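You operate a simulated robot arm through the tools that you are given. There is no shell and no other tool. Be economical: measure what you need, move in short steps, check, and stop when the job is done.

You are at the controls of a simulated two-armed robot. One attempt, no reset.

## Task
Put the medium orange cup on the upper shelf of the window counter away on the upper shelf of the wooden stand. Then open the hatch door, take the purple label stand from the top of the window counter and leave it on the shelf inside the hatch, then shut the door. Then open the freezer door. Do these in the order given. Set down upright: medium orange cup, purple label stand.

Only the result counts: the job must be done as asked and must still hold three seconds after the hand-in. Knocking over, shifting, dropping, spilling or breaking anything else fails it.

## Robot
Two 6-joint arms with fingered hands on one trunk, on a base that drives. Base frame: it is fixed to the floor where the robot stands at the start and does not move with it; the origin is under the middle of the robot, x ahead of it, y to its left, z up. Lengths are in mm, angles in degrees, forces in N, time in s.
The left shoulder is at the start at [50, 170, 983], the right one opposite. With the tool pointing down near the work surface each hand reaches from about 340 to 680 mm from the robot's upright axis, wherever it stands, measured 20 degrees to its own side. Places, roughly: freezer door [600, -1200, 700]; hatch door [-2200, 1100, 1200]; shelf inside the hatch (29x25 cm) [-2240, 1220, 1040]; upper shelf of the wooden stand [-2600, -1700, 500]. Payload 3.5 kg a hand.
The tool frame of a hand sits at the grasp point between the pads (the TCP): z along the fingers, y along the line on which they close. The tips reach 26 mm beyond it. Largest opening 132 mm; the body of the gripper starts 73 mm behind the TCP. The gripper is a hand of 3 fingers: y runs from the thumb to the fingers, the wrist lies at [0, 0, -234] in the tool frame, and closing takes about 1.5 s.
Orientation is that of the tool frame in the base frame, as a unit quaternion [w, x, y, z]. With the fingers straight down and closing along the base's y, the tool's x points along the base's -x, its y along +y and its z along -z.

## Interface
- The arms move only by the tool jog_arm. It takes "left_moves", "right_moves" or both (then of equal length, played together; a hand with none holds still); each is a list of rows, each a list of 7 numbers: the turn, a rotation vector about the base's x, y, z in units of 90 degrees (1.0 is 90 degrees), then the shift along the base's x, y, z in units of 250 mm (1.0 is 250 mm), then the opening in per cent of the stroke, from 0 (shut) to 100 (fully open). In form: [[rx, ry, rz, dx, dy, dz, grip], ...]. A call has 1 to 10 rows; each row is the pose to reach, as a shift and turn from the pose commanded when the call began. A call with a number of a shift or a turn outside -1 to 1 is refused whole. Each row takes 0.2 s and may step no farther than 50 mm and 8.6 degrees from the row before; otherwise, or with a gripper value out of range, the whole call is refused. A pose out of reach is approached as far as the arm can. The call stops where the force on the tool passes 40 N (or 10 N more than at its start, if that is more) or the arm is blocked; 0.2 s more then pass. Each finger travels about 153 mm/s and halts on what it meets, pressing with about 24 N; the grip force reading is that of the motor and also rises with nothing between the fingers. The clock runs only during rows and for 0.2 s after the last one: add rows that repeat a pose to give the fingers time. It gives the time, the measured TCP pose, the force on the tool (base axes), the opening and the grip force at its end, in the units of the frame above (readings bear some noise), with the torque about the TCP (base axes, N m) and any sound that the robot's microphone picked up.
- Cameras (640 x 400 px; columns grow to the right, rows downward): "scene" is now at [30.9, -29.7, 1567.9]; the picture's right is [-0.39, -0.92, 0.00], its down [-0.72, 0.30, -0.63] and it looks along [0.58, -0.25, -0.78] (base axes); focal length 254 px, centre (320, 200). "left" rides on the left gripper at [-61, 3, -92] in its tool frame; the picture's right is [-0.05, -1.00, 0.00], its down [0.83, -0.04, -0.56] and it looks along [0.55, -0.03, 0.83] (tool axes); focal length 230 px, centre (320, 200). "right" rides on the right gripper at [62, 3, -92] in its tool frame; the picture's right is [-0.05, 1.00, 0.00], its down [-0.83, -0.04, -0.56] and it looks along [-0.55, -0.03, 0.83] (tool axes); focal length 230 px, centre (320, 200).
- get_image(camera): a new picture of that camera. It takes no simulated time.
- slide_trunk(by): slides the trunk up (or, below 0, down) by that many mm; the arms and the scene camera ride with it, the base frame stays. It gives what a move gives, with no picture.
- drive_base(legs): drives the robot by 1 to 6 legs, each [ahead, left, turn to the left] in mm, mm and degrees, along the robot's own axes; the way and the turn of a leg run together, so that a leg with both is an arc; at most 1500 mm and 180 degrees a leg. The arms and the cameras ride along, it lands a little off, and it stops where it bumps. It gives what a move gives.
- set_grasp(shape, hand): the hand has 3 fingers and takes this shape, open, in about a second: jaw (thumb against the fingers, like two jaws); tri (thumb and two fingers); tip (a fingertip pinch); poke (one finger out to press); point (the index stretched); flat (the hand flat); cup (the hand cupped); fist (a fist). The gripper value then closes the fingers along that shape, each until it touches; the sizes above hold for jaw. It gives what a move gives, with no picture.
- aim_head(pan, tilt): turns the head with the scene camera to pan (to the left, within 86 degrees either way) and tilt (down, from -29 to 69), counted from straight ahead of the robot. It gives what a move gives.
- pixel_to_xyz(camera, pixels): there is no depth. For up to 12 entries [column, row, z] of the newest picture of that camera ("zoom" is the newest enlarged one), the place [x, y] in the base frame at which the ray of that pixel passes the height z, good to about 2 mm. It takes no simulated time.
- close_up(camera, box): a new picture of the part [left, top, right, bottom] of that camera's present view, enlarged. It takes no simulated time.
- finish_job(): hands the job in; it is judged then, once.

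Work in short steps. Measure before you move; look again where a grasp or a placing could have gone wrong, and mend it. You have 110 turns and 88 pictures in all, those below and enlarged ones among them. Open the grippers and draw the arms clear of the work before you hand the job in, unless the task says otherwise; then end with one line.

The tools are called after ">>>" by a JSON object that holds its "api" and its "payload". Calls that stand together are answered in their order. jog_arm: Moves the arms, as the interface text tells. Its arguments: {"type":"object","properties":{"left_moves":{"type":"array","items":{"type":"array","items":{"type":"number"}}},"right_moves":{"type":"array","items":{"type":"array","items":{"type":"number"}}}},"required":[]} The other tools are called the same way: slide_trunk (by) slides the trunk up or down; set_grasp (shape, hand) gives the hand a shape; drive_base (legs) drives the base; aim_head (pan, tilt) turns the head that bears the scene camera; get_image (camera) takes a picture; pixel_to_xyz (camera, pixels) gives the place at which the rays of pixels pass given heights; close_up (camera, box) takes an enlarged picture of a part of a camera's view; finish_job () hands the job in.

At the start:

```text
t: 0.0
left_position: [651.5, -68.4, 1136.4]
left_orientation: [0.001, 0.0, 1.0, 0.001]
left_contact_force: [0.0, -0.2, -0.3]
left_wrist_torque: [0.02, 0.02, 0.04]
left_opening: 131.8
left_gripper_force: 0.1
left_shape: jaw
right_position: [476.7, -497.1, 1072.0]
right_orientation: [0.0, 0.0, 1.0, 0.0]
right_contact_force: [-0.1, 0.6, -0.1]
right_wrist_torque: [-0.01, 0.01, 0.03]
right_opening: 132.0
right_gripper_force: 0.1
right_shape: jaw
trunk travel left (down, up): [-598.0, 112.0]
robot x, y, heading: [0.8, -0.6, -0.2]
head pan, tilt: [-23.0, 51.2]
```

scene: 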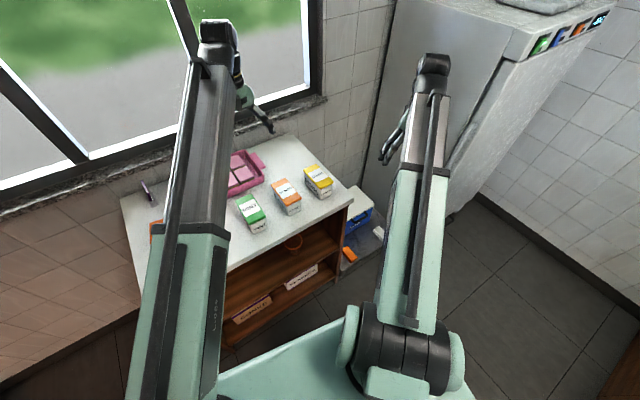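
right: 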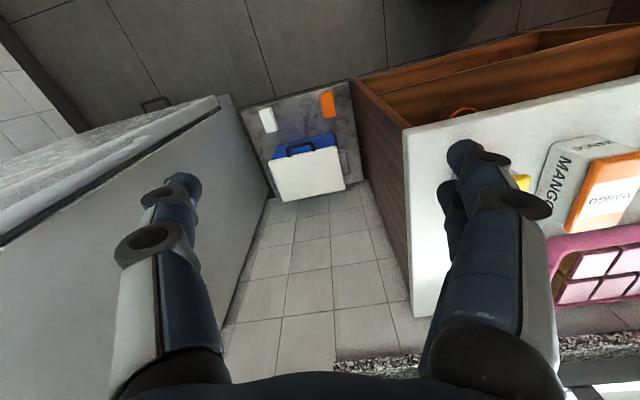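
left: 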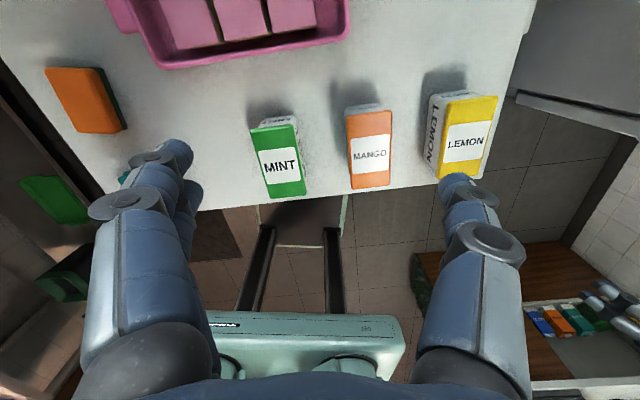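

The counter lies ahead with an orange cup rim visible near (294,243) on its shelf. I'll look closer at it and measure the counter edges.

>>> {"api": "close_up", "payload": {"camera": "scene", "box": [110, 120, 400, 350]}}

>>> {"api": "pixel_to_xyz", "payload": {"camera": "scene", "pixels": [[347, 203, 850], [122, 200, 850], [300, 135, 850], [294, 243, 600], [148, 190, 850], [252, 225, 850], [287, 205, 850]]}}

```text
1.74 times, centred on (255, 235) of scene
```

zoom: 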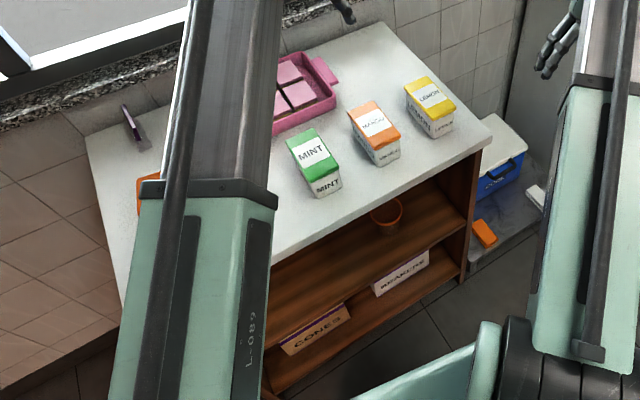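

```text
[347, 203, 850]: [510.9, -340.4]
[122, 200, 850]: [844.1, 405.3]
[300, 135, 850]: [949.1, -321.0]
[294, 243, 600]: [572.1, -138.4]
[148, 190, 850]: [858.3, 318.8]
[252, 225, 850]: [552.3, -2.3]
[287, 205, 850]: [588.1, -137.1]
```

I need the counter height, so I triangulate the counter's front-right corner seen in scene (347,203) and left (490,177), and the mint box base corner.

>>> {"api": "pixel_to_xyz", "payload": {"camera": "scene", "pixels": [[347, 203, 750], [347, 203, 800], [347, 203, 900], [347, 203, 950]]}}

>>> {"api": "pixel_to_xyz", "payload": {"camera": "left", "pixels": [[490, 177, 750], [490, 177, 800], [490, 177, 850], [490, 177, 900], [490, 177, 950]]}}

>>> {"api": "pixel_to_xyz", "payload": {"camera": "right", "pixels": [[404, 130, 750], [404, 130, 800], [404, 130, 850], [404, 130, 900], [404, 130, 950]]}}

```text
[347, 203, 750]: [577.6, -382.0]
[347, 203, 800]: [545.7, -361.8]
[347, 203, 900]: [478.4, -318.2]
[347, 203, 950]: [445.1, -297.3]
```

```text
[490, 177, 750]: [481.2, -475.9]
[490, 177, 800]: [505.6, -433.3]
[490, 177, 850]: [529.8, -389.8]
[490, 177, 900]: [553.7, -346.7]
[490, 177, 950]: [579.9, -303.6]
```

```text
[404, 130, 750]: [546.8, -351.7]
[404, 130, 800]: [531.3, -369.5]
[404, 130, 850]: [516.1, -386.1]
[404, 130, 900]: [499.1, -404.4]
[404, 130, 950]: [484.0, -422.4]
```

The counter top is about z=800 with front edge x≈535, right edge y≈-365. I look around to both sides before driving.

>>> {"api": "aim_head", "payload": {"pan": 80, "tilt": 25}}

>>> {"api": "get_image", "payload": {"camera": "scene"}}

>>> {"api": "aim_head", "payload": {"pan": -80, "tilt": 25}}

>>> {"api": "get_image", "payload": {"camera": "scene"}}

```text
t: 1.8
left_position: [651.6, -69.4, 1136.0]
left_orientation: [0.001, 0.0, 1.0, 0.0]
left_contact_force: [-0.7, 0.5, 1.2]
left_wrist_torque: [0.0, -0.01, 0.03]
left_opening: 131.9
left_gripper_force: 0.0
left_shape: jaw
right_position: [475.6, -498.6, 1071.0]
right_orientation: [0.0, 0.0, 1.0, 0.0]
right_contact_force: [0.6, 0.2, 0.3]
right_wrist_torque: [0.0, -0.01, -0.03]
right_opening: 131.8
right_gripper_force: 0.1
right_shape: jaw
trunk travel left (down, up): [-598.0, 112.0]
robot x, y, heading: [0.9, -5.3, -0.2]
head pan, tilt: [80.0, 25.0]
```

```text
83 pictures are left
```

scene: 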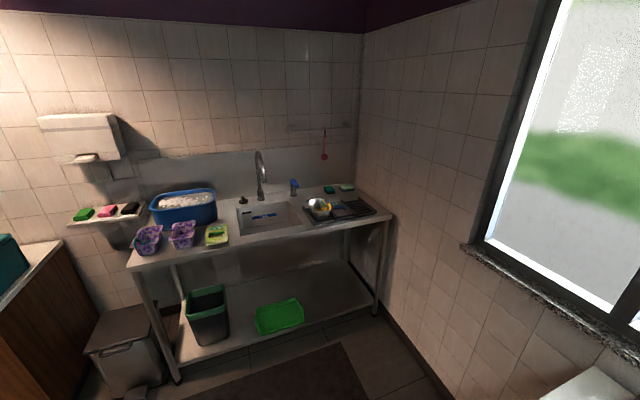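

```text
t: 4.3
left_position: [653.1, -68.8, 1136.4]
left_orientation: [0.002, 0.0, 1.0, 0.0]
left_contact_force: [0.5, 0.4, -0.1]
left_wrist_torque: [0.0, 0.02, -0.04]
left_opening: 131.6
left_gripper_force: 0.1
left_shape: jaw
right_position: [475.5, -499.0, 1070.6]
right_orientation: [0.001, 0.0, 1.0, 0.0]
right_contact_force: [-0.7, -0.2, 0.8]
right_wrist_torque: [0.03, 0.0, 0.0]
right_opening: 131.5
right_gripper_force: 0.1
right_shape: jaw
trunk travel left (down, up): [-598.0, 112.0]
robot x, y, heading: [-3.4, -2.4, -0.1]
head pan, tilt: [-80.0, 25.0]
```

```text
82 pictures are left
```

scene: 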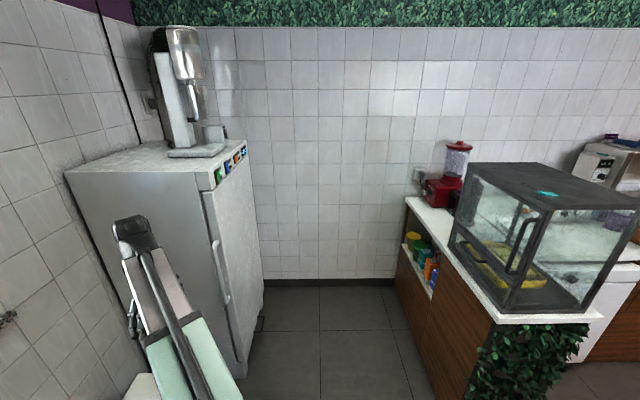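

Freezer at front-right with its handle at (222,270). I measure the free floor: the display counter's corner and the left side isn't near; compute a few points.

>>> {"api": "pixel_to_xyz", "payload": {"camera": "scene", "pixels": [[470, 398, 0], [496, 322, 900], [405, 200, 900], [585, 322, 900], [240, 375, 0], [262, 310, 0], [398, 285, 0]]}}

>>> {"api": "drive_base", "payload": {"legs": [[-300, 0, 0]]}}

>>> {"api": "aim_head", "payload": {"pan": 0, "tilt": 45}}

>>> {"api": "get_image", "payload": {"camera": "scene"}}

```text
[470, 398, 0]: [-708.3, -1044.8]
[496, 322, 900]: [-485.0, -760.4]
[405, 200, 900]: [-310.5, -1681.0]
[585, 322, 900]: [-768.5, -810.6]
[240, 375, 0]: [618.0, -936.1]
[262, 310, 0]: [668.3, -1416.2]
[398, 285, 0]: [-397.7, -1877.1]
```

```text
t: 6.3
left_position: [351.5, -68.1, 1136.4]
left_orientation: [0.001, 0.0, 1.0, 0.0]
left_contact_force: [-0.4, 0.1, 0.1]
left_wrist_torque: [-0.01, -0.01, -0.02]
left_opening: 131.8
left_gripper_force: 0.1
left_shape: jaw
right_position: [176.3, -499.1, 1073.2]
right_orientation: [0.001, 0.0, 1.0, 0.0]
right_contact_force: [-0.8, -0.3, 0.3]
right_wrist_torque: [-0.02, -0.03, -0.01]
right_opening: 131.9
right_gripper_force: 0.1
right_shape: jaw
trunk travel left (down, up): [-598.0, 112.0]
robot x, y, heading: [-300.7, 0.8, 0.1]
head pan, tilt: [-80.0, 25.0]
```

```text
t: 7.8
left_position: [352.5, -69.5, 1137.4]
left_orientation: [0.0, 0.0, 1.0, 0.0]
left_contact_force: [-0.1, 0.0, 0.1]
left_wrist_torque: [0.02, 0.0, -0.02]
left_opening: 131.8
left_gripper_force: 0.0
left_shape: jaw
right_position: [177.4, -497.3, 1069.6]
right_orientation: [0.001, 0.0, 1.0, 0.0]
right_contact_force: [-0.1, 0.0, -0.1]
right_wrist_torque: [0.0, -0.01, -0.03]
right_opening: 131.9
right_gripper_force: 0.1
right_shape: jaw
trunk travel left (down, up): [-598.0, 112.0]
robot x, y, heading: [-298.5, -1.3, -0.0]
head pan, tilt: [0.0, 45.0]
```

```text
81 pictures are left
```

scene: 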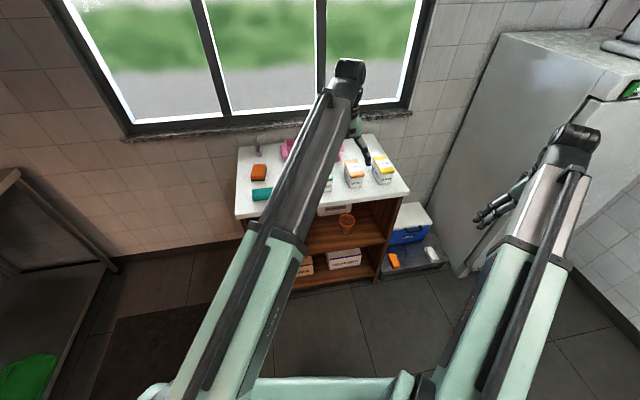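

Now I lower the trunk to look into the shelf bay; both hands are clear of the counter front (x≤352 vs 535).

>>> {"api": "slide_trunk", "payload": {"by": -400}}

>>> {"api": "aim_head", "payload": {"pan": 0, "tilt": 30}}

>>> {"api": "get_image", "payload": {"camera": "scene"}}

>>> {"api": "get_image", "payload": {"camera": "left"}}

```text
t: 11.7
left_position: [352.2, -68.6, 736.4]
left_orientation: [0.001, 0.0, 1.0, 0.0]
left_contact_force: [0.4, 0.4, 0.3]
left_wrist_torque: [0.02, 0.0, 0.03]
left_opening: 132.1
left_gripper_force: 0.0
left_shape: jaw
right_position: [176.3, -497.9, 669.9]
right_orientation: [0.0, 0.001, 1.0, 0.0]
right_contact_force: [-0.4, 0.4, 0.2]
right_wrist_torque: [0.04, -0.03, 0.04]
right_opening: 131.9
right_gripper_force: 0.2
right_shape: jaw
trunk travel left (down, up): [-198.0, 512.0]
robot x, y, heading: [-297.1, -1.0, 0.1]
head pan, tilt: [0.0, 45.0]
```

```text
t: 12.4
left_position: [352.6, -68.9, 737.1]
left_orientation: [0.001, 0.0, 1.0, 0.0]
left_contact_force: [0.0, -0.5, -0.9]
left_wrist_torque: [-0.01, -0.02, -0.03]
left_opening: 131.9
left_gripper_force: 0.0
left_shape: jaw
right_position: [176.6, -499.1, 670.1]
right_orientation: [0.0, 0.0, 1.0, 0.001]
right_contact_force: [0.0, 0.3, -0.5]
right_wrist_torque: [-0.01, -0.03, -0.02]
right_opening: 132.0
right_gripper_force: 0.1
right_shape: jaw
trunk travel left (down, up): [-198.0, 512.0]
robot x, y, heading: [-301.7, 0.8, 0.1]
head pan, tilt: [0.0, 30.0]
```

```text
80 pictures are left
```

scene: 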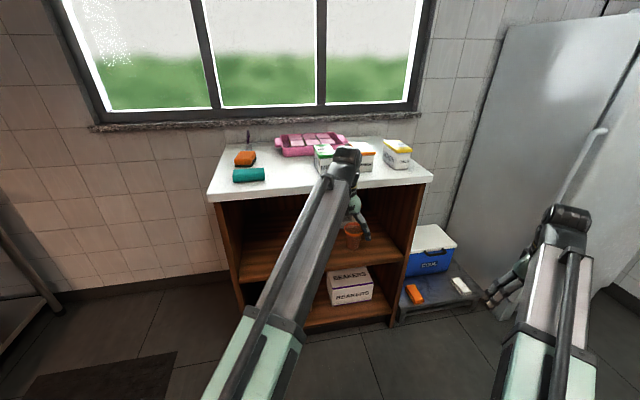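

```text
79 pictures are left
```

left: 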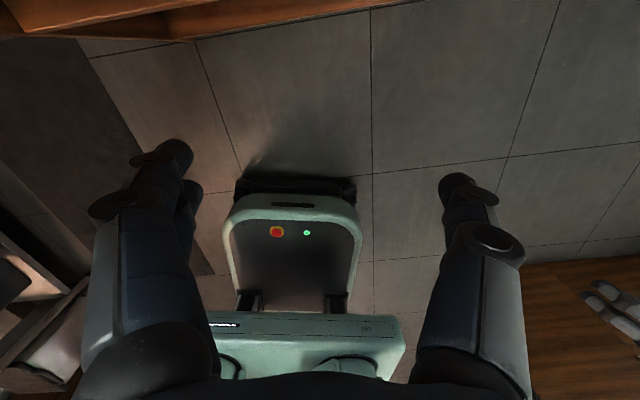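

I enlarge the shelf bay around the cup at (352,235).

>>> {"api": "close_up", "payload": {"camera": "scene", "box": [210, 125, 440, 330]}}

>>> {"api": "pixel_to_xyz", "payload": {"camera": "scene", "pixels": [[432, 178, 800], [432, 178, 820], [210, 198, 800], [388, 327, 0], [353, 247, 450], [353, 247, 400], [353, 223, 550], [404, 261, 400], [404, 261, 450]]}}

```text
1.95 times, centred on (325, 228) of scene
```

zoom: 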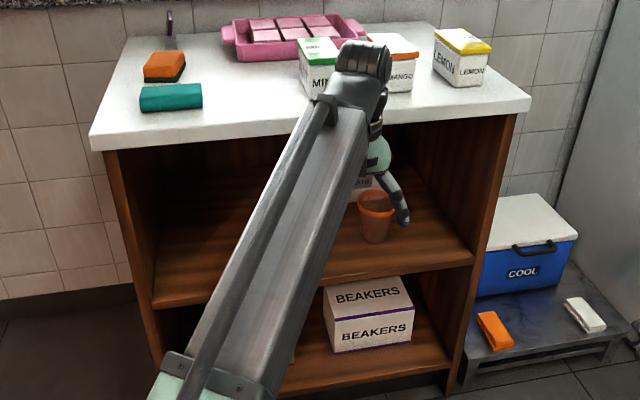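

```text
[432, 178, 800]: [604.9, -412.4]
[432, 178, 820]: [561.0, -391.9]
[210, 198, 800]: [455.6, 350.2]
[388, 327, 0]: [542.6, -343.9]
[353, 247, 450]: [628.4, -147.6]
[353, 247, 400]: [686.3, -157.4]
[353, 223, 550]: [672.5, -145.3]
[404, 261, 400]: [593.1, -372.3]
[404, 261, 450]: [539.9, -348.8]
```

The counter appears yawed ~7°. I'll back up a bit more, then pitch the left hand to horizontal (its camera then sits above looking forward-down), for a front-on grasp.

>>> {"api": "drive_base", "payload": {"legs": [[-250, 0, 0]]}}

>>> {"api": "jog_arm", "payload": {"left_moves": [[0, -0.09, 0, 0, 0.07, -0.05, 100], [0, -0.18, 0, 0, 0.14, -0.1, 100], [0, -0.27, 0, 0, 0.21, -0.2, 100], [0, -0.36, 0, 0, 0.28, -0.3, 100], [0, -0.45, 0, 0, 0.35, -0.4, 100], [0, -0.54, 0, 0, 0.42, -0.5, 100], [0, -0.63, 0, 0, 0.49, -0.6, 100], [0, -0.72, 0, 0, 0.56, -0.7, 100], [0, -0.81, 0, 0, 0.63, -0.8, 100], [0, -0.9, 0, 0, 0.67, -0.93, 100]]}}

```text
t: 14.2
left_position: [103.2, -68.4, 737.1]
left_orientation: [0.001, -0.001, 1.0, -0.001]
left_contact_force: [-1.0, -0.1, 0.1]
left_wrist_torque: [0.01, 0.01, -0.05]
left_opening: 131.9
left_gripper_force: 0.1
left_shape: jaw
right_position: [-71.6, -497.6, 670.9]
right_orientation: [-0.001, 0.0, 1.0, 0.0]
right_contact_force: [-0.3, -0.6, 0.2]
right_wrist_torque: [0.01, 0.0, 0.01]
right_opening: 131.8
right_gripper_force: 0.1
right_shape: jaw
trunk travel left (down, up): [-198.0, 512.0]
robot x, y, heading: [-546.3, 0.9, 0.1]
head pan, tilt: [0.0, 30.0]
```

```text
t: 16.4
left_position: [129.3, 90.1, 544.2]
left_orientation: [0.601, 0.002, 0.799, -0.002]
left_contact_force: [0.1, -0.7, 1.0]
left_wrist_torque: [-0.02, -0.02, 0.02]
left_opening: 132.0
left_gripper_force: 0.0
left_shape: jaw
left hand out of reach, approached as far as the arm can: row 8, 9, 10
right_position: [-72.2, -497.2, 671.3]
right_orientation: [0.0, 0.001, 1.0, 0.0]
right_contact_force: [-0.2, 0.8, 0.0]
right_wrist_torque: [0.0, -0.02, 0.03]
right_opening: 132.0
right_gripper_force: 0.0
right_shape: jaw
trunk travel left (down, up): [-198.0, 512.0]
robot x, y, heading: [-547.2, 0.7, -0.1]
head pan, tilt: [0.0, 30.0]
```

The fold limit was reached (too close to the shoulder). I push the hand 125 mm farther out and complete the pitch.

>>> {"api": "jog_arm", "payload": {"left_moves": [[0, 0, 0, 0.2, 0, 0, 100], [0, -0.05, 0, 0.4, 0, 0, 100], [0, -0.1, 0, 0.55, 0, 0, 100], [0, -0.1, 0, 0.55, 0, 0, 100]]}}

>>> {"api": "get_image", "payload": {"camera": "scene"}}

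>>> {"api": "get_image", "payload": {"camera": "left"}}

```text
t: 17.4
left_position: [275.8, 96.4, 584.2]
left_orientation: [0.642, 0.006, 0.767, -0.002]
left_contact_force: [0.5, -0.2, -0.4]
left_wrist_torque: [0.0, -0.01, 0.0]
left_opening: 131.8
left_gripper_force: 0.0
left_shape: jaw
left hand out of reach, approached as far as the arm can: row 2, 3
right_position: [-71.4, -497.9, 670.6]
right_orientation: [0.0, -0.001, 1.0, 0.0]
right_contact_force: [-1.5, -0.4, -0.3]
right_wrist_torque: [-0.01, -0.02, -0.01]
right_opening: 131.9
right_gripper_force: 0.0
right_shape: jaw
trunk travel left (down, up): [-198.0, 512.0]
robot x, y, heading: [-549.4, -2.2, 0.2]
head pan, tilt: [0.0, 30.0]
```

```text
77 pictures are left
```

scene: 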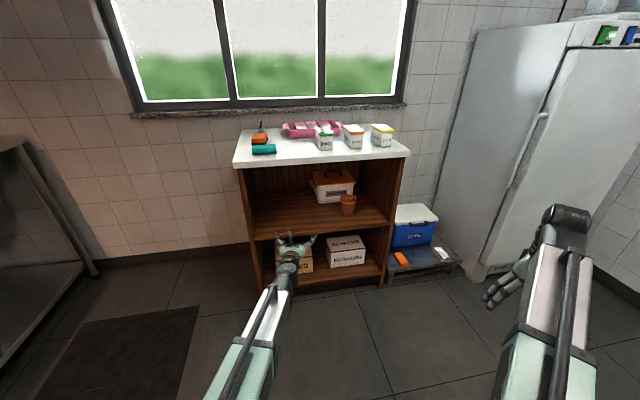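

```text
76 pictures are left
```

left: 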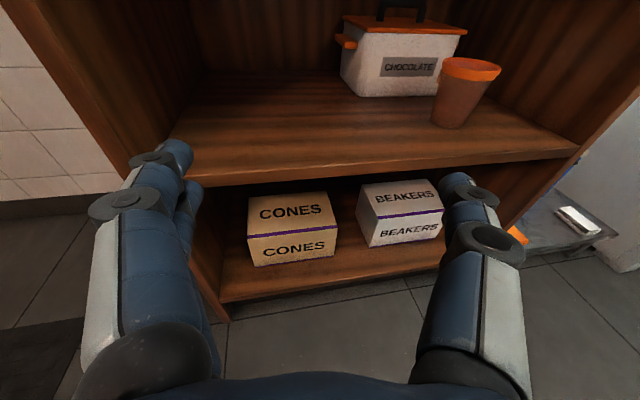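

The left camera shows the cup (rim ~(471,68), base ~(455,125)) with a lidded tub behind-left. I triangulate the cup and the shelf edge from both cameras.

>>> {"api": "pixel_to_xyz", "payload": {"camera": "left", "pixels": [[454, 124, 440], [454, 124, 460], [454, 124, 420], [472, 69, 540], [472, 69, 560], [579, 147, 440], [579, 147, 460], [205, 180, 440], [205, 180, 460]]}}

>>> {"api": "pixel_to_xyz", "payload": {"camera": "scene", "pixels": [[348, 214, 440], [348, 214, 460], [348, 214, 420], [348, 198, 540], [348, 198, 560], [390, 224, 440], [390, 224, 460], [255, 239, 440], [255, 239, 460]]}}

>>> {"api": "close_up", "payload": {"camera": "scene", "box": [225, 110, 425, 290]}}

```text
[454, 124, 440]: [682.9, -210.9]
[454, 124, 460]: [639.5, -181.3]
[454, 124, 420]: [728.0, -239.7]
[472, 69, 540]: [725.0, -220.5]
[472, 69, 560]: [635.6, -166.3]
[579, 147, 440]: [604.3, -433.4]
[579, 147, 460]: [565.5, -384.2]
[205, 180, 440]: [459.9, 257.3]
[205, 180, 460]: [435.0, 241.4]
```

```text
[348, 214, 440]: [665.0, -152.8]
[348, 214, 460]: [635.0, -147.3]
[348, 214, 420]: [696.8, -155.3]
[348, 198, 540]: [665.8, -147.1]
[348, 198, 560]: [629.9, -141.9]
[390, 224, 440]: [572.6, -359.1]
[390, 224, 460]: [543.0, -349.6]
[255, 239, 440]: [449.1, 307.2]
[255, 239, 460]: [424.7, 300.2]
```

```text
2.22 times, centred on (325, 200) of scene
```

zoom: 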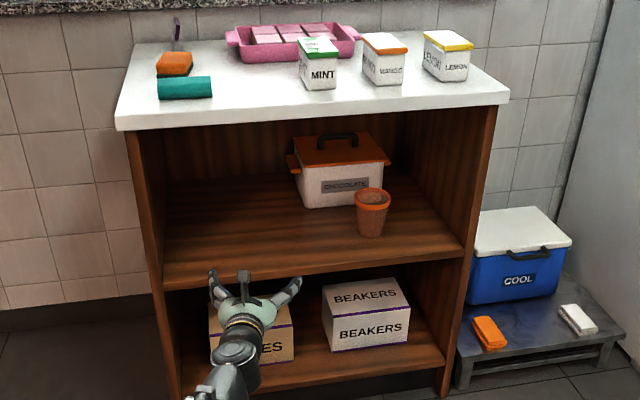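

Shelf top ≈ z 470, cup centre ≈ (612,-144), rim ≈ z 567, counter yaw ≈ 10°. I draw the left hand back to 700 mm ahead, tuck the right hand in, and lower the trunk 60.

>>> {"api": "jog_arm", "payload": {"left_moves": [[0, 0, 0, -0.17, 0, 0, 100], [0, 0, 0, -0.34, 0, 0, 100], [0, 0, 0, -0.5, 0, 0, 100], [0, 0, 0, -0.5, 0, 0, 100]], "right_moves": [[0, 0, 0, -0.1, 0.15, 0, 100], [0, 0, 0, -0.2, 0.3, 0, 100], [0, 0, 0, -0.3, 0.45, 0, 100], [0, 0, 0, -0.38, 0.59, 0, 100]]}}

>>> {"api": "slide_trunk", "payload": {"by": -60}}

>>> {"api": "drive_base", "payload": {"legs": [[100, -200, 0], [142, -200, 10]]}}

>>> {"api": "get_image", "payload": {"camera": "left"}}

>>> {"api": "get_image", "payload": {"camera": "scene"}}

```text
t: 18.4
left_position: [156.2, 96.2, 602.6]
left_orientation: [0.641, 0.007, 0.768, -0.002]
left_contact_force: [0.1, -0.5, 0.2]
left_wrist_torque: [0.0, 0.0, 0.01]
left_opening: 132.0
left_gripper_force: 0.0
left_shape: jaw
left hand out of reach, approached as far as the arm can: row 1, 2, 3, 4
right_position: [-160.0, -356.2, 663.3]
right_orientation: [0.002, 0.0, 1.0, 0.0]
right_contact_force: [0.2, 0.4, 0.0]
right_wrist_torque: [0.03, 0.03, -0.01]
right_opening: 131.8
right_gripper_force: 0.1
right_shape: jaw
right hand out of reach, approached as far as the arm can: row 4
trunk travel left (down, up): [-198.0, 512.0]
robot x, y, heading: [-548.0, 1.7, 0.1]
head pan, tilt: [0.0, 30.0]
```

```text
t: 19.4
left_position: [155.5, 97.3, 542.5]
left_orientation: [0.64, 0.007, 0.768, -0.002]
left_contact_force: [-0.8, -1.1, -0.4]
left_wrist_torque: [-0.03, -0.01, -0.01]
left_opening: 131.9
left_gripper_force: 0.1
left_shape: jaw
right_position: [-158.1, -353.5, 601.9]
right_orientation: [0.001, 0.0, 1.0, 0.0]
right_contact_force: [1.4, 0.2, -0.4]
right_wrist_torque: [0.02, 0.0, -0.02]
right_opening: 131.7
right_gripper_force: 0.1
right_shape: jaw
trunk travel left (down, up): [-138.0, 572.0]
robot x, y, heading: [-544.9, -2.6, 0.1]
head pan, tilt: [0.0, 30.0]
```

```text
t: 22.6
left_position: [386.2, -175.1, 543.3]
left_orientation: [0.639, -0.061, 0.765, 0.055]
left_contact_force: [-0.2, -0.8, 0.0]
left_wrist_torque: [0.01, 0.01, -0.03]
left_opening: 131.8
left_gripper_force: 0.1
left_shape: jaw
right_position: [155.2, -674.7, 602.3]
right_orientation: [0.002, -0.088, 0.996, -0.001]
right_contact_force: [0.0, -0.8, -0.4]
right_wrist_torque: [0.01, -0.02, -0.01]
right_opening: 131.8
right_gripper_force: 0.1
right_shape: jaw
trunk travel left (down, up): [-138.0, 572.0]
robot x, y, heading: [-290.0, -388.3, 10.1]
head pan, tilt: [0.0, 30.0]
```

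```text
74 pictures are left
```

left: 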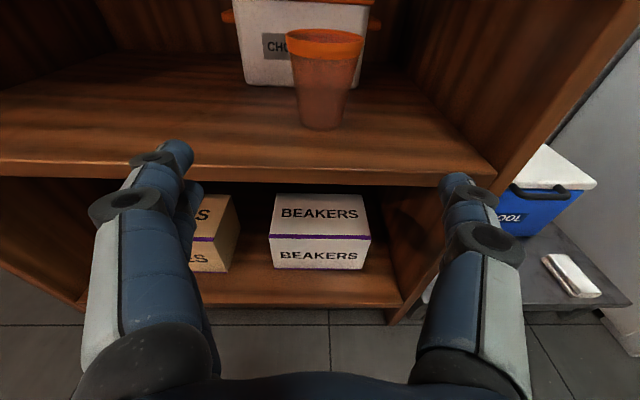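

```text
73 pictures are left
```

scene: 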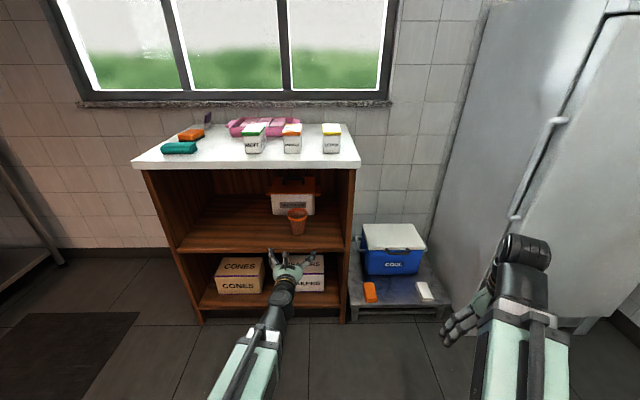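

The cup is nearly in line with the hand (col ~323). I triangulate its base and rim from this nearer view.

>>> {"api": "pixel_to_xyz", "payload": {"camera": "left", "pixels": [[320, 122, 470], [320, 122, 460], [320, 122, 480], [326, 38, 570], [326, 38, 560], [495, 180, 470], [300, 130, 470], [345, 130, 470]]}}

>>> {"api": "close_up", "payload": {"camera": "scene", "box": [260, 160, 360, 260]}}

>>> {"api": "pixel_to_xyz", "payload": {"camera": "scene", "pixels": [[297, 233, 470], [297, 233, 460], [297, 233, 480], [297, 213, 570], [297, 213, 560], [348, 249, 470]]}}

```text
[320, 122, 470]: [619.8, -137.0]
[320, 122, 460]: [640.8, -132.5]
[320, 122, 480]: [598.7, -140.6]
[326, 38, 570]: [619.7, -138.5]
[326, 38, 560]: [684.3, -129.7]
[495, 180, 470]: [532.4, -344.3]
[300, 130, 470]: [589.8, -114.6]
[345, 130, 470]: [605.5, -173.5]
```

```text
4.00 times, centred on (310, 210) of scene
```

zoom: 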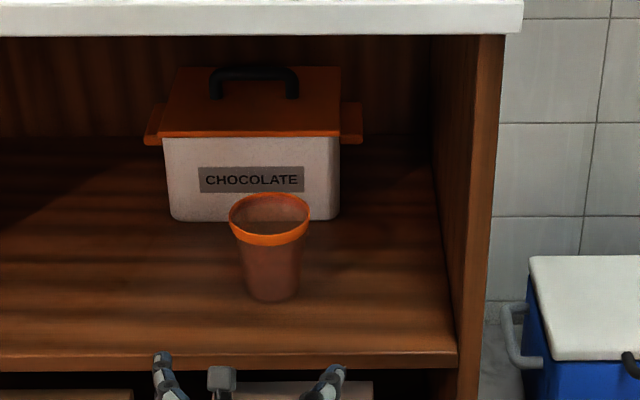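

```text
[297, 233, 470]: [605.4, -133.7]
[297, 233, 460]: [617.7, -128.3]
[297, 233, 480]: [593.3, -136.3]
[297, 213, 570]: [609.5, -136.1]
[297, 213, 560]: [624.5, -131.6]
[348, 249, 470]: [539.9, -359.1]
```

Cup ≈ (612,-138), mid-height z≈520; hand is 229 short along its axis and 3 off sideways. I lower by 22 and drive ahead 165, then recheck.

>>> {"api": "slide_trunk", "payload": {"by": -22}}

>>> {"api": "drive_base", "payload": {"legs": [[165, 0, 0]]}}

>>> {"api": "get_image", "payload": {"camera": "left"}}

```text
t: 23.2
left_position: [386.6, -174.3, 520.7]
left_orientation: [0.639, -0.062, 0.765, 0.055]
left_contact_force: [0.1, 0.1, -0.8]
left_wrist_torque: [-0.01, 0.02, 0.0]
left_opening: 132.0
left_gripper_force: 0.0
left_shape: jaw
right_position: [156.3, -674.3, 580.1]
right_orientation: [0.002, -0.088, 0.996, 0.0]
right_contact_force: [0.1, -0.3, 0.0]
right_wrist_torque: [-0.02, -0.01, -0.04]
right_opening: 131.7
right_gripper_force: 0.0
right_shape: jaw
trunk travel left (down, up): [-116.0, 594.0]
robot x, y, heading: [-287.4, -393.4, 10.1]
head pan, tilt: [0.0, 30.0]
```

```text
t: 24.7
left_position: [548.2, -147.1, 521.1]
left_orientation: [0.639, -0.06, 0.765, 0.054]
left_contact_force: [0.5, -0.9, 0.4]
left_wrist_torque: [-0.02, 0.01, -0.01]
left_opening: 131.8
left_gripper_force: 0.0
left_shape: jaw
right_position: [317.9, -645.3, 580.4]
right_orientation: [0.002, -0.087, 0.996, 0.0]
right_contact_force: [-0.2, 0.7, 0.0]
right_wrist_torque: [0.0, 0.03, 0.03]
right_opening: 131.6
right_gripper_force: 0.0
right_shape: jaw
trunk travel left (down, up): [-116.0, 594.0]
robot x, y, heading: [-125.8, -365.9, 10.1]
head pan, tilt: [0.0, 30.0]
```

```text
71 pictures are left
```

left: 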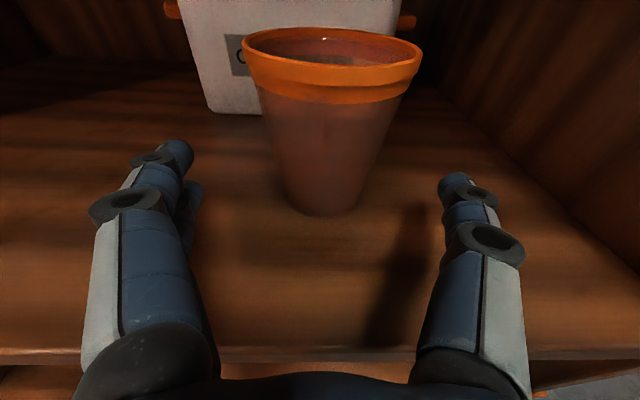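

Cup sits centred between the fingers, ~64 mm ahead. I advance the arm 64 mm (level), then close with extra rows.

>>> {"api": "jog_arm", "payload": {"left_moves": [[0, 0, 0, 0.1, 0.012, 0, 100], [0, 0, 0, 0.18, 0.022, 0, 100], [0, 0, 0, 0.25, 0.032, 0, 100], [0, 0, 0, 0.25, 0.032, 0, 100]]}}

>>> {"api": "get_image", "payload": {"camera": "left"}}

```text
t: 25.7
left_position: [612.6, -136.5, 521.5]
left_orientation: [0.638, -0.061, 0.765, 0.055]
left_contact_force: [0.3, 0.0, -0.6]
left_wrist_torque: [-0.01, 0.0, 0.01]
left_opening: 131.9
left_gripper_force: 0.0
left_shape: jaw
right_position: [317.2, -644.8, 581.1]
right_orientation: [0.002, -0.087, 0.996, -0.001]
right_contact_force: [0.1, 0.6, 0.2]
right_wrist_torque: [0.0, -0.01, 0.0]
right_opening: 132.0
right_gripper_force: 0.0
right_shape: jaw
trunk travel left (down, up): [-116.0, 594.0]
robot x, y, heading: [-127.5, -361.4, 10.1]
head pan, tilt: [0.0, 30.0]
```

```text
70 pictures are left
```

left: 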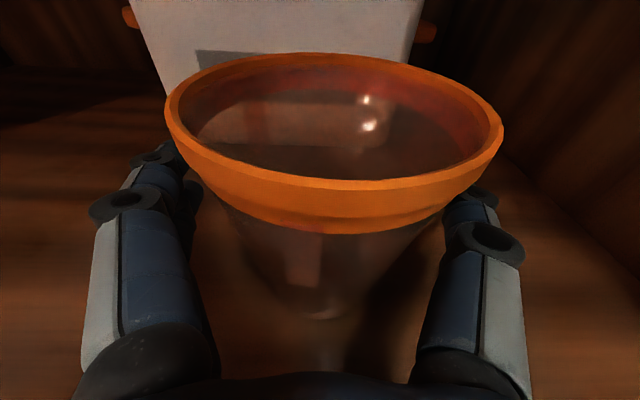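

Rim centre at col ~333, so I shift 4 mm toward -y and close.

>>> {"api": "jog_arm", "payload": {"left_moves": [[0, 0, 0, 0.01, -0.016, 0, 100], [0, 0, 0, 0.01, -0.016, 0, 60], [0, 0, 0, 0.01, -0.016, 0, 30], [0, 0, 0, 0.01, -0.016, 0, 0], [0, 0, 0, 0.01, -0.016, 0, 0], [0, 0, 0, 0.01, -0.016, 0, 0], [0, 0, 0, 0.01, -0.016, 0, 0], [0, 0, 0, 0.01, -0.016, 0, 0]]}}

>>> {"api": "get_image", "payload": {"camera": "left"}}

```text
t: 27.5
left_position: [613.3, -142.0, 521.3]
left_orientation: [0.638, -0.061, 0.765, 0.054]
left_contact_force: [-0.5, 0.3, -0.3]
left_wrist_torque: [0.03, 0.01, 0.02]
left_opening: 38.0
left_gripper_force: 23.8
left_shape: jaw
right_position: [317.3, -644.8, 580.5]
right_orientation: [0.002, -0.088, 0.996, -0.001]
right_contact_force: [0.4, 0.4, -0.6]
right_wrist_torque: [0.03, 0.04, -0.04]
right_opening: 132.0
right_gripper_force: 0.1
right_shape: jaw
trunk travel left (down, up): [-116.0, 594.0]
robot x, y, heading: [-122.7, -364.4, 9.9]
head pan, tilt: [0.0, 30.0]
```

```text
69 pictures are left
```

left: 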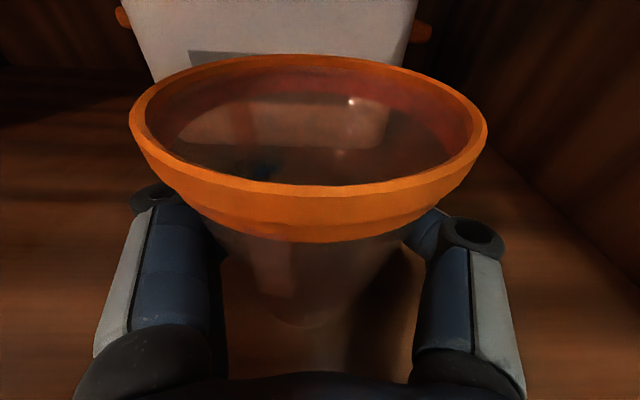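

Closed at 38 mm with force 23.8, so the cup is held. I lift 25 mm with the trunk and look.

>>> {"api": "slide_trunk", "payload": {"by": 25}}

>>> {"api": "get_image", "payload": {"camera": "left"}}

>>> {"api": "get_image", "payload": {"camera": "scene"}}

```text
t: 28.2
left_position: [613.5, -141.4, 545.8]
left_orientation: [0.639, -0.061, 0.764, 0.055]
left_contact_force: [1.1, 0.3, 0.0]
left_wrist_torque: [0.01, 0.0, 0.0]
left_opening: 37.7
left_gripper_force: 24.1
left_shape: jaw
right_position: [317.8, -645.4, 606.1]
right_orientation: [0.002, -0.087, 0.996, 0.0]
right_contact_force: [0.6, -0.4, -0.1]
right_wrist_torque: [0.03, 0.02, -0.05]
right_opening: 131.8
right_gripper_force: 0.1
right_shape: jaw
trunk travel left (down, up): [-141.0, 569.0]
robot x, y, heading: [-127.9, -364.1, 10.0]
head pan, tilt: [0.0, 30.0]
```

```text
68 pictures are left
```

left: 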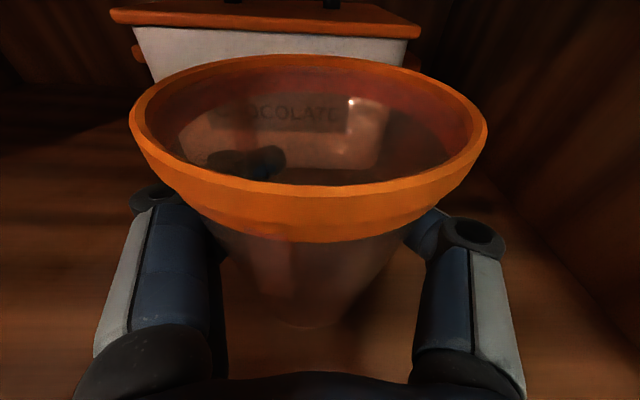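

```text
67 pictures are left
```

scene: 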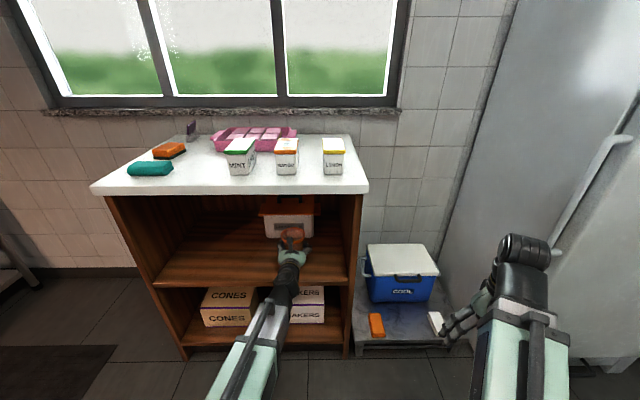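

The cup is held and clear. I back out 320 mm, then move to open floor and turn left toward -x.

>>> {"api": "drive_base", "payload": {"legs": [[-320, 0, 0], [-150, 200, 0], [0, 0, 85], [0, 0, 85]]}}

>>> {"api": "slide_trunk", "payload": {"by": 150}}

>>> {"api": "aim_head", "payload": {"pan": 20, "tilt": 20}}

>>> {"api": "get_image", "payload": {"camera": "scene"}}

```text
t: 39.0
left_position: [-1406.8, -308.2, 546.6]
left_orientation: [-0.015, 0.767, -0.023, -0.641]
left_contact_force: [-0.1, 0.4, -0.2]
left_wrist_torque: [0.05, -0.02, -0.03]
left_opening: 37.1
left_gripper_force: 24.2
left_shape: jaw
right_position: [-1010.4, 120.5, 606.2]
right_orientation: [-0.001, 1.0, -0.02, -0.002]
right_contact_force: [1.2, 0.1, -0.5]
right_wrist_torque: [0.04, 0.03, 0.02]
right_opening: 131.9
right_gripper_force: 0.1
right_shape: jaw
trunk travel left (down, up): [-141.0, 569.0]
robot x, y, heading: [-630.3, -249.9, 177.7]
head pan, tilt: [0.0, 30.0]
```

```text
t: 40.7
left_position: [-1407.1, -309.7, 696.0]
left_orientation: [-0.014, 0.768, -0.022, -0.64]
left_contact_force: [0.0, -1.0, -0.7]
left_wrist_torque: [0.0, -0.02, -0.02]
left_opening: 37.4
left_gripper_force: 24.3
left_shape: jaw
right_position: [-1010.0, 120.1, 754.6]
right_orientation: [0.0, 1.0, -0.02, -0.001]
right_contact_force: [0.1, 0.4, -0.9]
right_wrist_torque: [0.0, -0.01, -0.03]
right_opening: 131.9
right_gripper_force: 0.0
right_shape: jaw
trunk travel left (down, up): [-291.0, 419.0]
robot x, y, heading: [-633.9, -247.6, 177.7]
head pan, tilt: [0.0, 30.0]
```

```text
t: 41.5
left_position: [-1407.3, -309.6, 696.3]
left_orientation: [-0.014, 0.768, -0.022, -0.64]
left_contact_force: [0.7, -0.5, -0.4]
left_wrist_torque: [0.0, 0.01, 0.02]
left_opening: 37.2
left_gripper_force: 23.9
left_shape: jaw
right_position: [-1010.5, 120.1, 754.8]
right_orientation: [-0.001, 1.0, -0.02, -0.002]
right_contact_force: [0.7, 0.2, -0.9]
right_wrist_torque: [0.01, 0.04, 0.0]
right_opening: 131.9
right_gripper_force: 0.1
right_shape: jaw
trunk travel left (down, up): [-291.0, 419.0]
robot x, y, heading: [-632.2, -248.0, 177.5]
head pan, tilt: [20.0, 20.0]
```

```text
66 pictures are left
```

scene: 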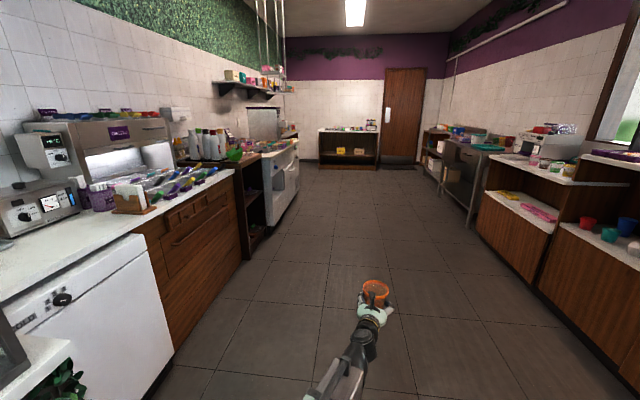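

A corridor along -x; a dark wooden stand at (250,190) between the drawers and the steel oven is probably the target. I measure floor points and zoom in.

>>> {"api": "pixel_to_xyz", "payload": {"camera": "scene", "pixels": [[248, 260, 0], [272, 238, 0], [163, 345, 0], [488, 232, 0], [540, 285, 0], [466, 226, 0], [440, 190, 0], [320, 165, 0]]}}

>>> {"api": "close_up", "payload": {"camera": "scene", "box": [150, 60, 350, 280]}}

>>> {"api": "close_up", "payload": {"camera": "scene", "box": [400, 0, 640, 240]}}

```text
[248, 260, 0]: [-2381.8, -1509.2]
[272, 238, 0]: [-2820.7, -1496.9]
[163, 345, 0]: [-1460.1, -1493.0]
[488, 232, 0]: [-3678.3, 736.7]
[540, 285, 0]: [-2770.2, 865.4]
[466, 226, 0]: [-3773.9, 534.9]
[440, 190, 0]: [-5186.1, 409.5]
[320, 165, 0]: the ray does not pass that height
```

```text
1.82 times, centred on (250, 170) of scene
```

zoom: 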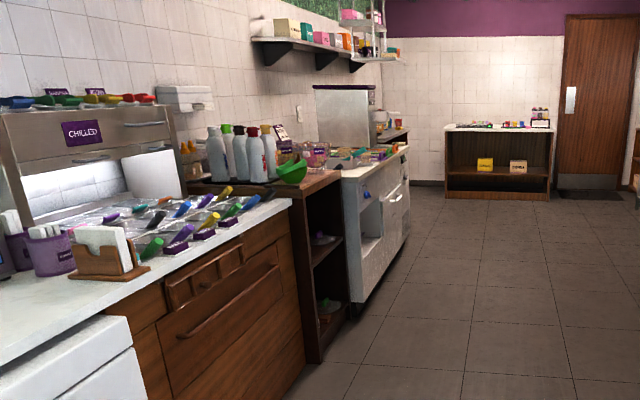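

```text
1.67 times, centred on (520, 120) of scene
```

zoom: 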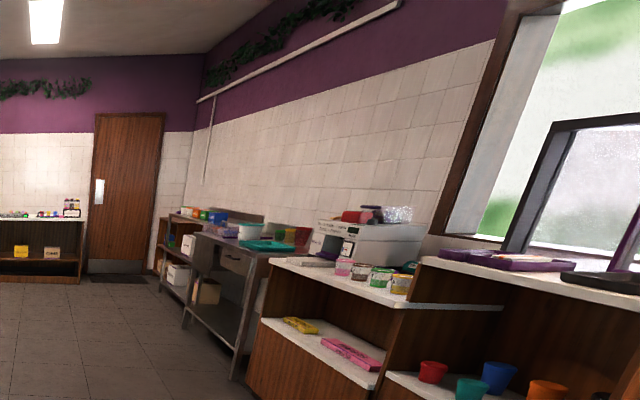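

The stand spans x≈-2380…-2820, front y≈-1500, opening toward +y. I drive down the corridor and turn to face it.

>>> {"api": "drive_base", "payload": {"legs": [[1450, 0, 0], [600, 50, 0], [0, 0, 92]]}}

>>> {"api": "aim_head", "payload": {"pan": 0, "tilt": 32}}

>>> {"api": "get_image", "payload": {"camera": "scene"}}

```text
t: 55.6
left_position: [-2653.2, -969.2, 696.7]
left_orientation: [0.439, 0.562, 0.522, -0.467]
left_contact_force: [-0.3, -0.2, -0.6]
left_wrist_torque: [-0.01, -0.01, 0.02]
left_opening: 37.5
left_gripper_force: 24.2
left_shape: jaw
right_position: [-3074.9, -565.2, 755.9]
right_orientation: [0.0, 0.728, 0.685, -0.002]
right_contact_force: [-0.7, -0.1, -0.2]
right_wrist_torque: [0.03, -0.02, -0.01]
right_opening: 131.7
right_gripper_force: 0.0
right_shape: jaw
trunk travel left (down, up): [-291.0, 419.0]
robot x, y, heading: [-2701.3, -194.9, -93.4]
head pan, tilt: [20.0, 20.0]
```

```text
t: 56.5
left_position: [-2653.0, -969.6, 697.1]
left_orientation: [0.438, 0.563, 0.521, -0.469]
left_contact_force: [-0.8, 0.2, -0.3]
left_wrist_torque: [0.02, 0.01, -0.02]
left_opening: 37.2
left_gripper_force: 23.7
left_shape: jaw
right_position: [-3075.7, -565.5, 755.5]
right_orientation: [0.0, 0.727, 0.686, -0.002]
right_contact_force: [0.2, -0.8, 0.0]
right_wrist_torque: [0.02, 0.04, -0.04]
right_opening: 131.9
right_gripper_force: 0.1
right_shape: jaw
trunk travel left (down, up): [-291.0, 419.0]
robot x, y, heading: [-2696.4, -199.1, -93.2]
head pan, tilt: [0.0, 32.0]
```

```text
63 pictures are left
```

scene: 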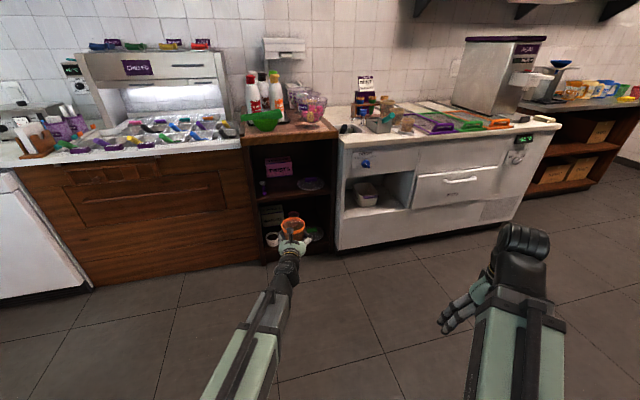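

The stand is at cols 245–337; I zoom into its upper shelf.

>>> {"api": "close_up", "payload": {"camera": "scene", "box": [235, 110, 355, 270]}}

>>> {"api": "pixel_to_xyz", "payload": {"camera": "scene", "pixels": [[258, 205, 500], [332, 198, 500], [258, 205, 470], [332, 198, 470], [258, 262, 0], [335, 252, 0], [243, 147, 850], [338, 133, 850]]}}

```text
2.50 times, centred on (295, 190) of scene
```

zoom: 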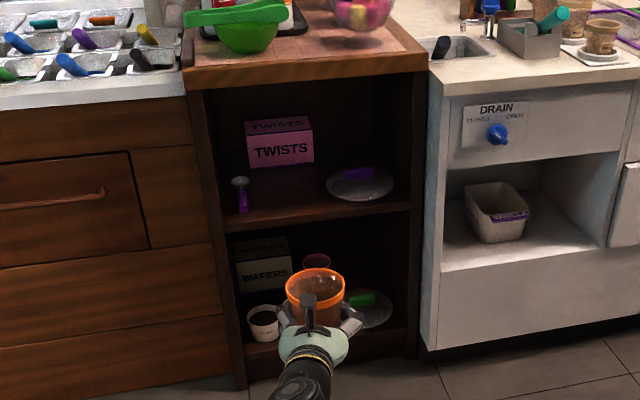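

```text
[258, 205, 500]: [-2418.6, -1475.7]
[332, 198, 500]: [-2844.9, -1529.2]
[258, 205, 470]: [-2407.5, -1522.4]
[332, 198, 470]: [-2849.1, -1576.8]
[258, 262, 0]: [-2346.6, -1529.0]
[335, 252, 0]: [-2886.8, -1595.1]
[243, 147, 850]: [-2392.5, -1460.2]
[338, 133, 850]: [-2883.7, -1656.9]
```

I check the stand's yaw using more floor points along the furniture fronts, and locate the free gap between scoop and plate.

>>> {"api": "pixel_to_xyz", "payload": {"camera": "zoom", "pixels": [[242, 390, 0], [415, 358, 0], [226, 233, 490], [410, 205, 490], [285, 200, 490], [244, 212, 490], [330, 195, 490], [247, 168, 490], [313, 165, 490]]}}

>>> {"api": "pixel_to_xyz", "payload": {"camera": "scene", "pixels": [[90, 287, 0], [498, 222, 0], [230, 266, 0]]}}

>>> {"api": "get_image", "payload": {"camera": "left"}}

```text
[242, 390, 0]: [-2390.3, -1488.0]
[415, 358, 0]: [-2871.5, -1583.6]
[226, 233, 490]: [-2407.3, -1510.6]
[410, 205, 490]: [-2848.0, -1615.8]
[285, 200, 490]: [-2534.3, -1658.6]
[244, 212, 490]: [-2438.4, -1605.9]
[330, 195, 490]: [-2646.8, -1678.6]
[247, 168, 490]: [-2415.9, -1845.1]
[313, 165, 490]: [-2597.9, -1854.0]
```

```text
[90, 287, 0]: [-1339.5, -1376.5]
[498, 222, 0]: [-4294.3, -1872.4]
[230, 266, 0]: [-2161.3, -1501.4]
```

```text
61 pictures are left
```

left: 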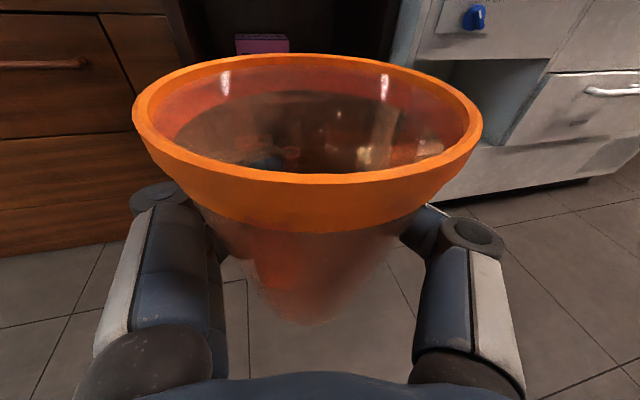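

I drive closer and turn ~8° left to square up on the stand, then re-look from a lower camera.

>>> {"api": "drive_base", "payload": {"legs": [[380, 0, 8]]}}

>>> {"api": "get_image", "payload": {"camera": "scene"}}

>>> {"api": "close_up", "payload": {"camera": "scene", "box": [200, 110, 380, 270]}}

```text
t: 58.9
left_position: [-2544.2, -1339.9, 697.4]
left_orientation: [0.469, 0.526, 0.559, -0.437]
left_contact_force: [0.8, 0.0, -1.3]
left_wrist_torque: [0.02, -0.03, -0.02]
left_opening: 37.3
left_gripper_force: 23.7
left_shape: jaw
right_position: [-3018.3, -996.7, 755.8]
right_orientation: [0.001, 0.68, 0.733, -0.001]
right_contact_force: [0.3, 0.9, -0.3]
right_wrist_torque: [0.01, 0.02, -0.02]
right_opening: 131.9
right_gripper_force: 0.0
right_shape: jaw
trunk travel left (down, up): [-291.0, 419.0]
robot x, y, heading: [-2692.9, -580.5, -85.4]
head pan, tilt: [0.0, 32.0]
```

```text
60 pictures are left
```

scene: 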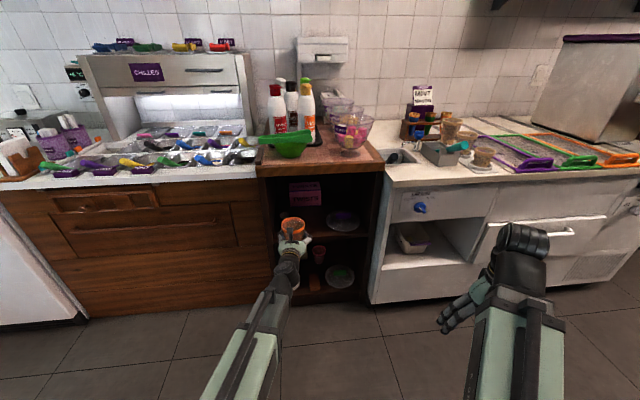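

```text
2.50 times, centred on (290, 190) of scene
```

zoom: 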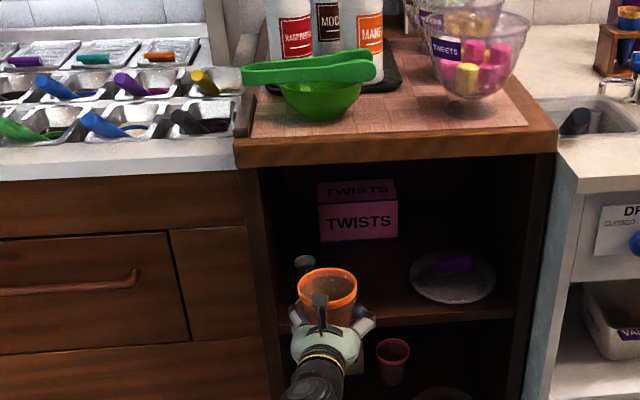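

Nearly square. I measure points at this height, then lower the trunk 100 and triangulate the shelf height.

>>> {"api": "pixel_to_xyz", "payload": {"camera": "zoom", "pixels": [[500, 316, 450], [500, 316, 490], [500, 316, 520], [410, 278, 490], [410, 278, 520], [495, 278, 490], [495, 278, 520]]}}

>>> {"api": "slide_trunk", "payload": {"by": -110}}

>>> {"api": "close_up", "payload": {"camera": "scene", "box": [200, 90, 380, 250]}}

```text
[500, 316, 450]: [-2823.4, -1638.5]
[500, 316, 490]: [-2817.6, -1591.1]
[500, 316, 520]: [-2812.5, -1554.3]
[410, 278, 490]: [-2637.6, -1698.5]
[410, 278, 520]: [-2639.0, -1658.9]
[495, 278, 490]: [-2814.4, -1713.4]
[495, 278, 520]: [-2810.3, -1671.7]
```

```text
t: 60.3
left_position: [-2546.1, -1339.5, 586.4]
left_orientation: [0.469, 0.526, 0.559, -0.437]
left_contact_force: [0.3, -0.4, -0.2]
left_wrist_torque: [0.03, -0.04, -0.03]
left_opening: 37.3
left_gripper_force: 23.8
left_shape: jaw
right_position: [-3018.2, -997.3, 645.3]
right_orientation: [0.0, 0.679, 0.734, -0.002]
right_contact_force: [-0.3, -0.1, 1.7]
right_wrist_torque: [-0.04, 0.03, 0.03]
right_opening: 132.1
right_gripper_force: 0.1
right_shape: jaw
trunk travel left (down, up): [-181.0, 529.0]
robot x, y, heading: [-2691.6, -586.0, -85.4]
head pan, tilt: [0.0, 32.0]
```

```text
2.50 times, centred on (290, 170) of scene
```

zoom: 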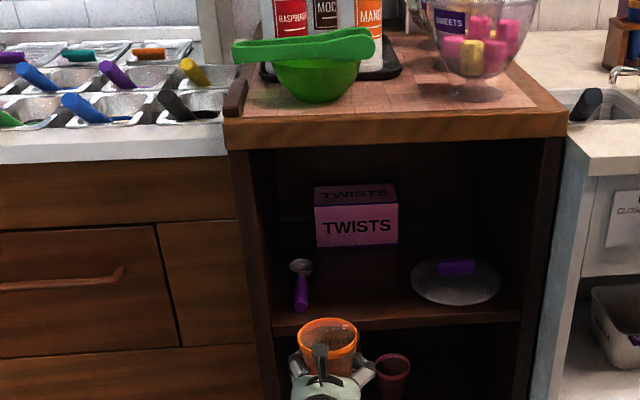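

Good view of the shelf: scoop at (300,285), plate from 410 to 500, free spot around (358,290). I measure these.

>>> {"api": "pixel_to_xyz", "payload": {"camera": "zoom", "pixels": [[505, 308, 450], [505, 308, 490], [505, 308, 520], [410, 278, 490], [410, 278, 520], [500, 275, 490], [500, 275, 520], [310, 308, 490], [314, 265, 490], [358, 290, 490], [316, 247, 490], [398, 242, 490]]}}

```text
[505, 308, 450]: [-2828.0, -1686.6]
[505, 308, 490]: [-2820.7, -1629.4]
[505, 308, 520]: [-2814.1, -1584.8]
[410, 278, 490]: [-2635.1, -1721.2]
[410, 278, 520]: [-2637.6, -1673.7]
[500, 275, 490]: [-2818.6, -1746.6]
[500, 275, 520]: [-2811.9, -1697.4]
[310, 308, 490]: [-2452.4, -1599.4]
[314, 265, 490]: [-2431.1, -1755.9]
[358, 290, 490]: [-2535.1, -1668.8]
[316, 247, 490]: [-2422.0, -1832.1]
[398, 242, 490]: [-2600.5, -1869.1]
```

Height is ambiguous from this small baseline; the hand is still clear of the stand, so I lower the trunk another 170 for a wider baseline.

>>> {"api": "slide_trunk", "payload": {"by": -170}}

>>> {"api": "close_up", "payload": {"camera": "scene", "box": [200, 60, 380, 220]}}

```text
t: 62.2
left_position: [-2545.0, -1339.2, 416.6]
left_orientation: [0.469, 0.526, 0.559, -0.437]
left_contact_force: [-0.5, 0.5, -0.1]
left_wrist_torque: [0.01, -0.01, 0.01]
left_opening: 37.3
left_gripper_force: 24.0
left_shape: jaw
right_position: [-3017.1, -995.6, 475.2]
right_orientation: [0.001, 0.679, 0.734, -0.002]
right_contact_force: [-0.4, -0.4, 0.1]
right_wrist_torque: [-0.04, 0.02, 0.01]
right_opening: 131.8
right_gripper_force: 0.1
right_shape: jaw
trunk travel left (down, up): [-11.0, 699.0]
robot x, y, heading: [-2690.7, -577.3, -85.6]
head pan, tilt: [0.0, 32.0]
```

```text
2.50 times, centred on (290, 140) of scene
```

zoom: 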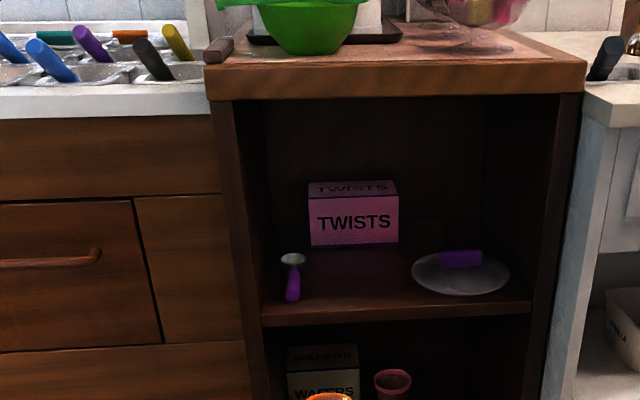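

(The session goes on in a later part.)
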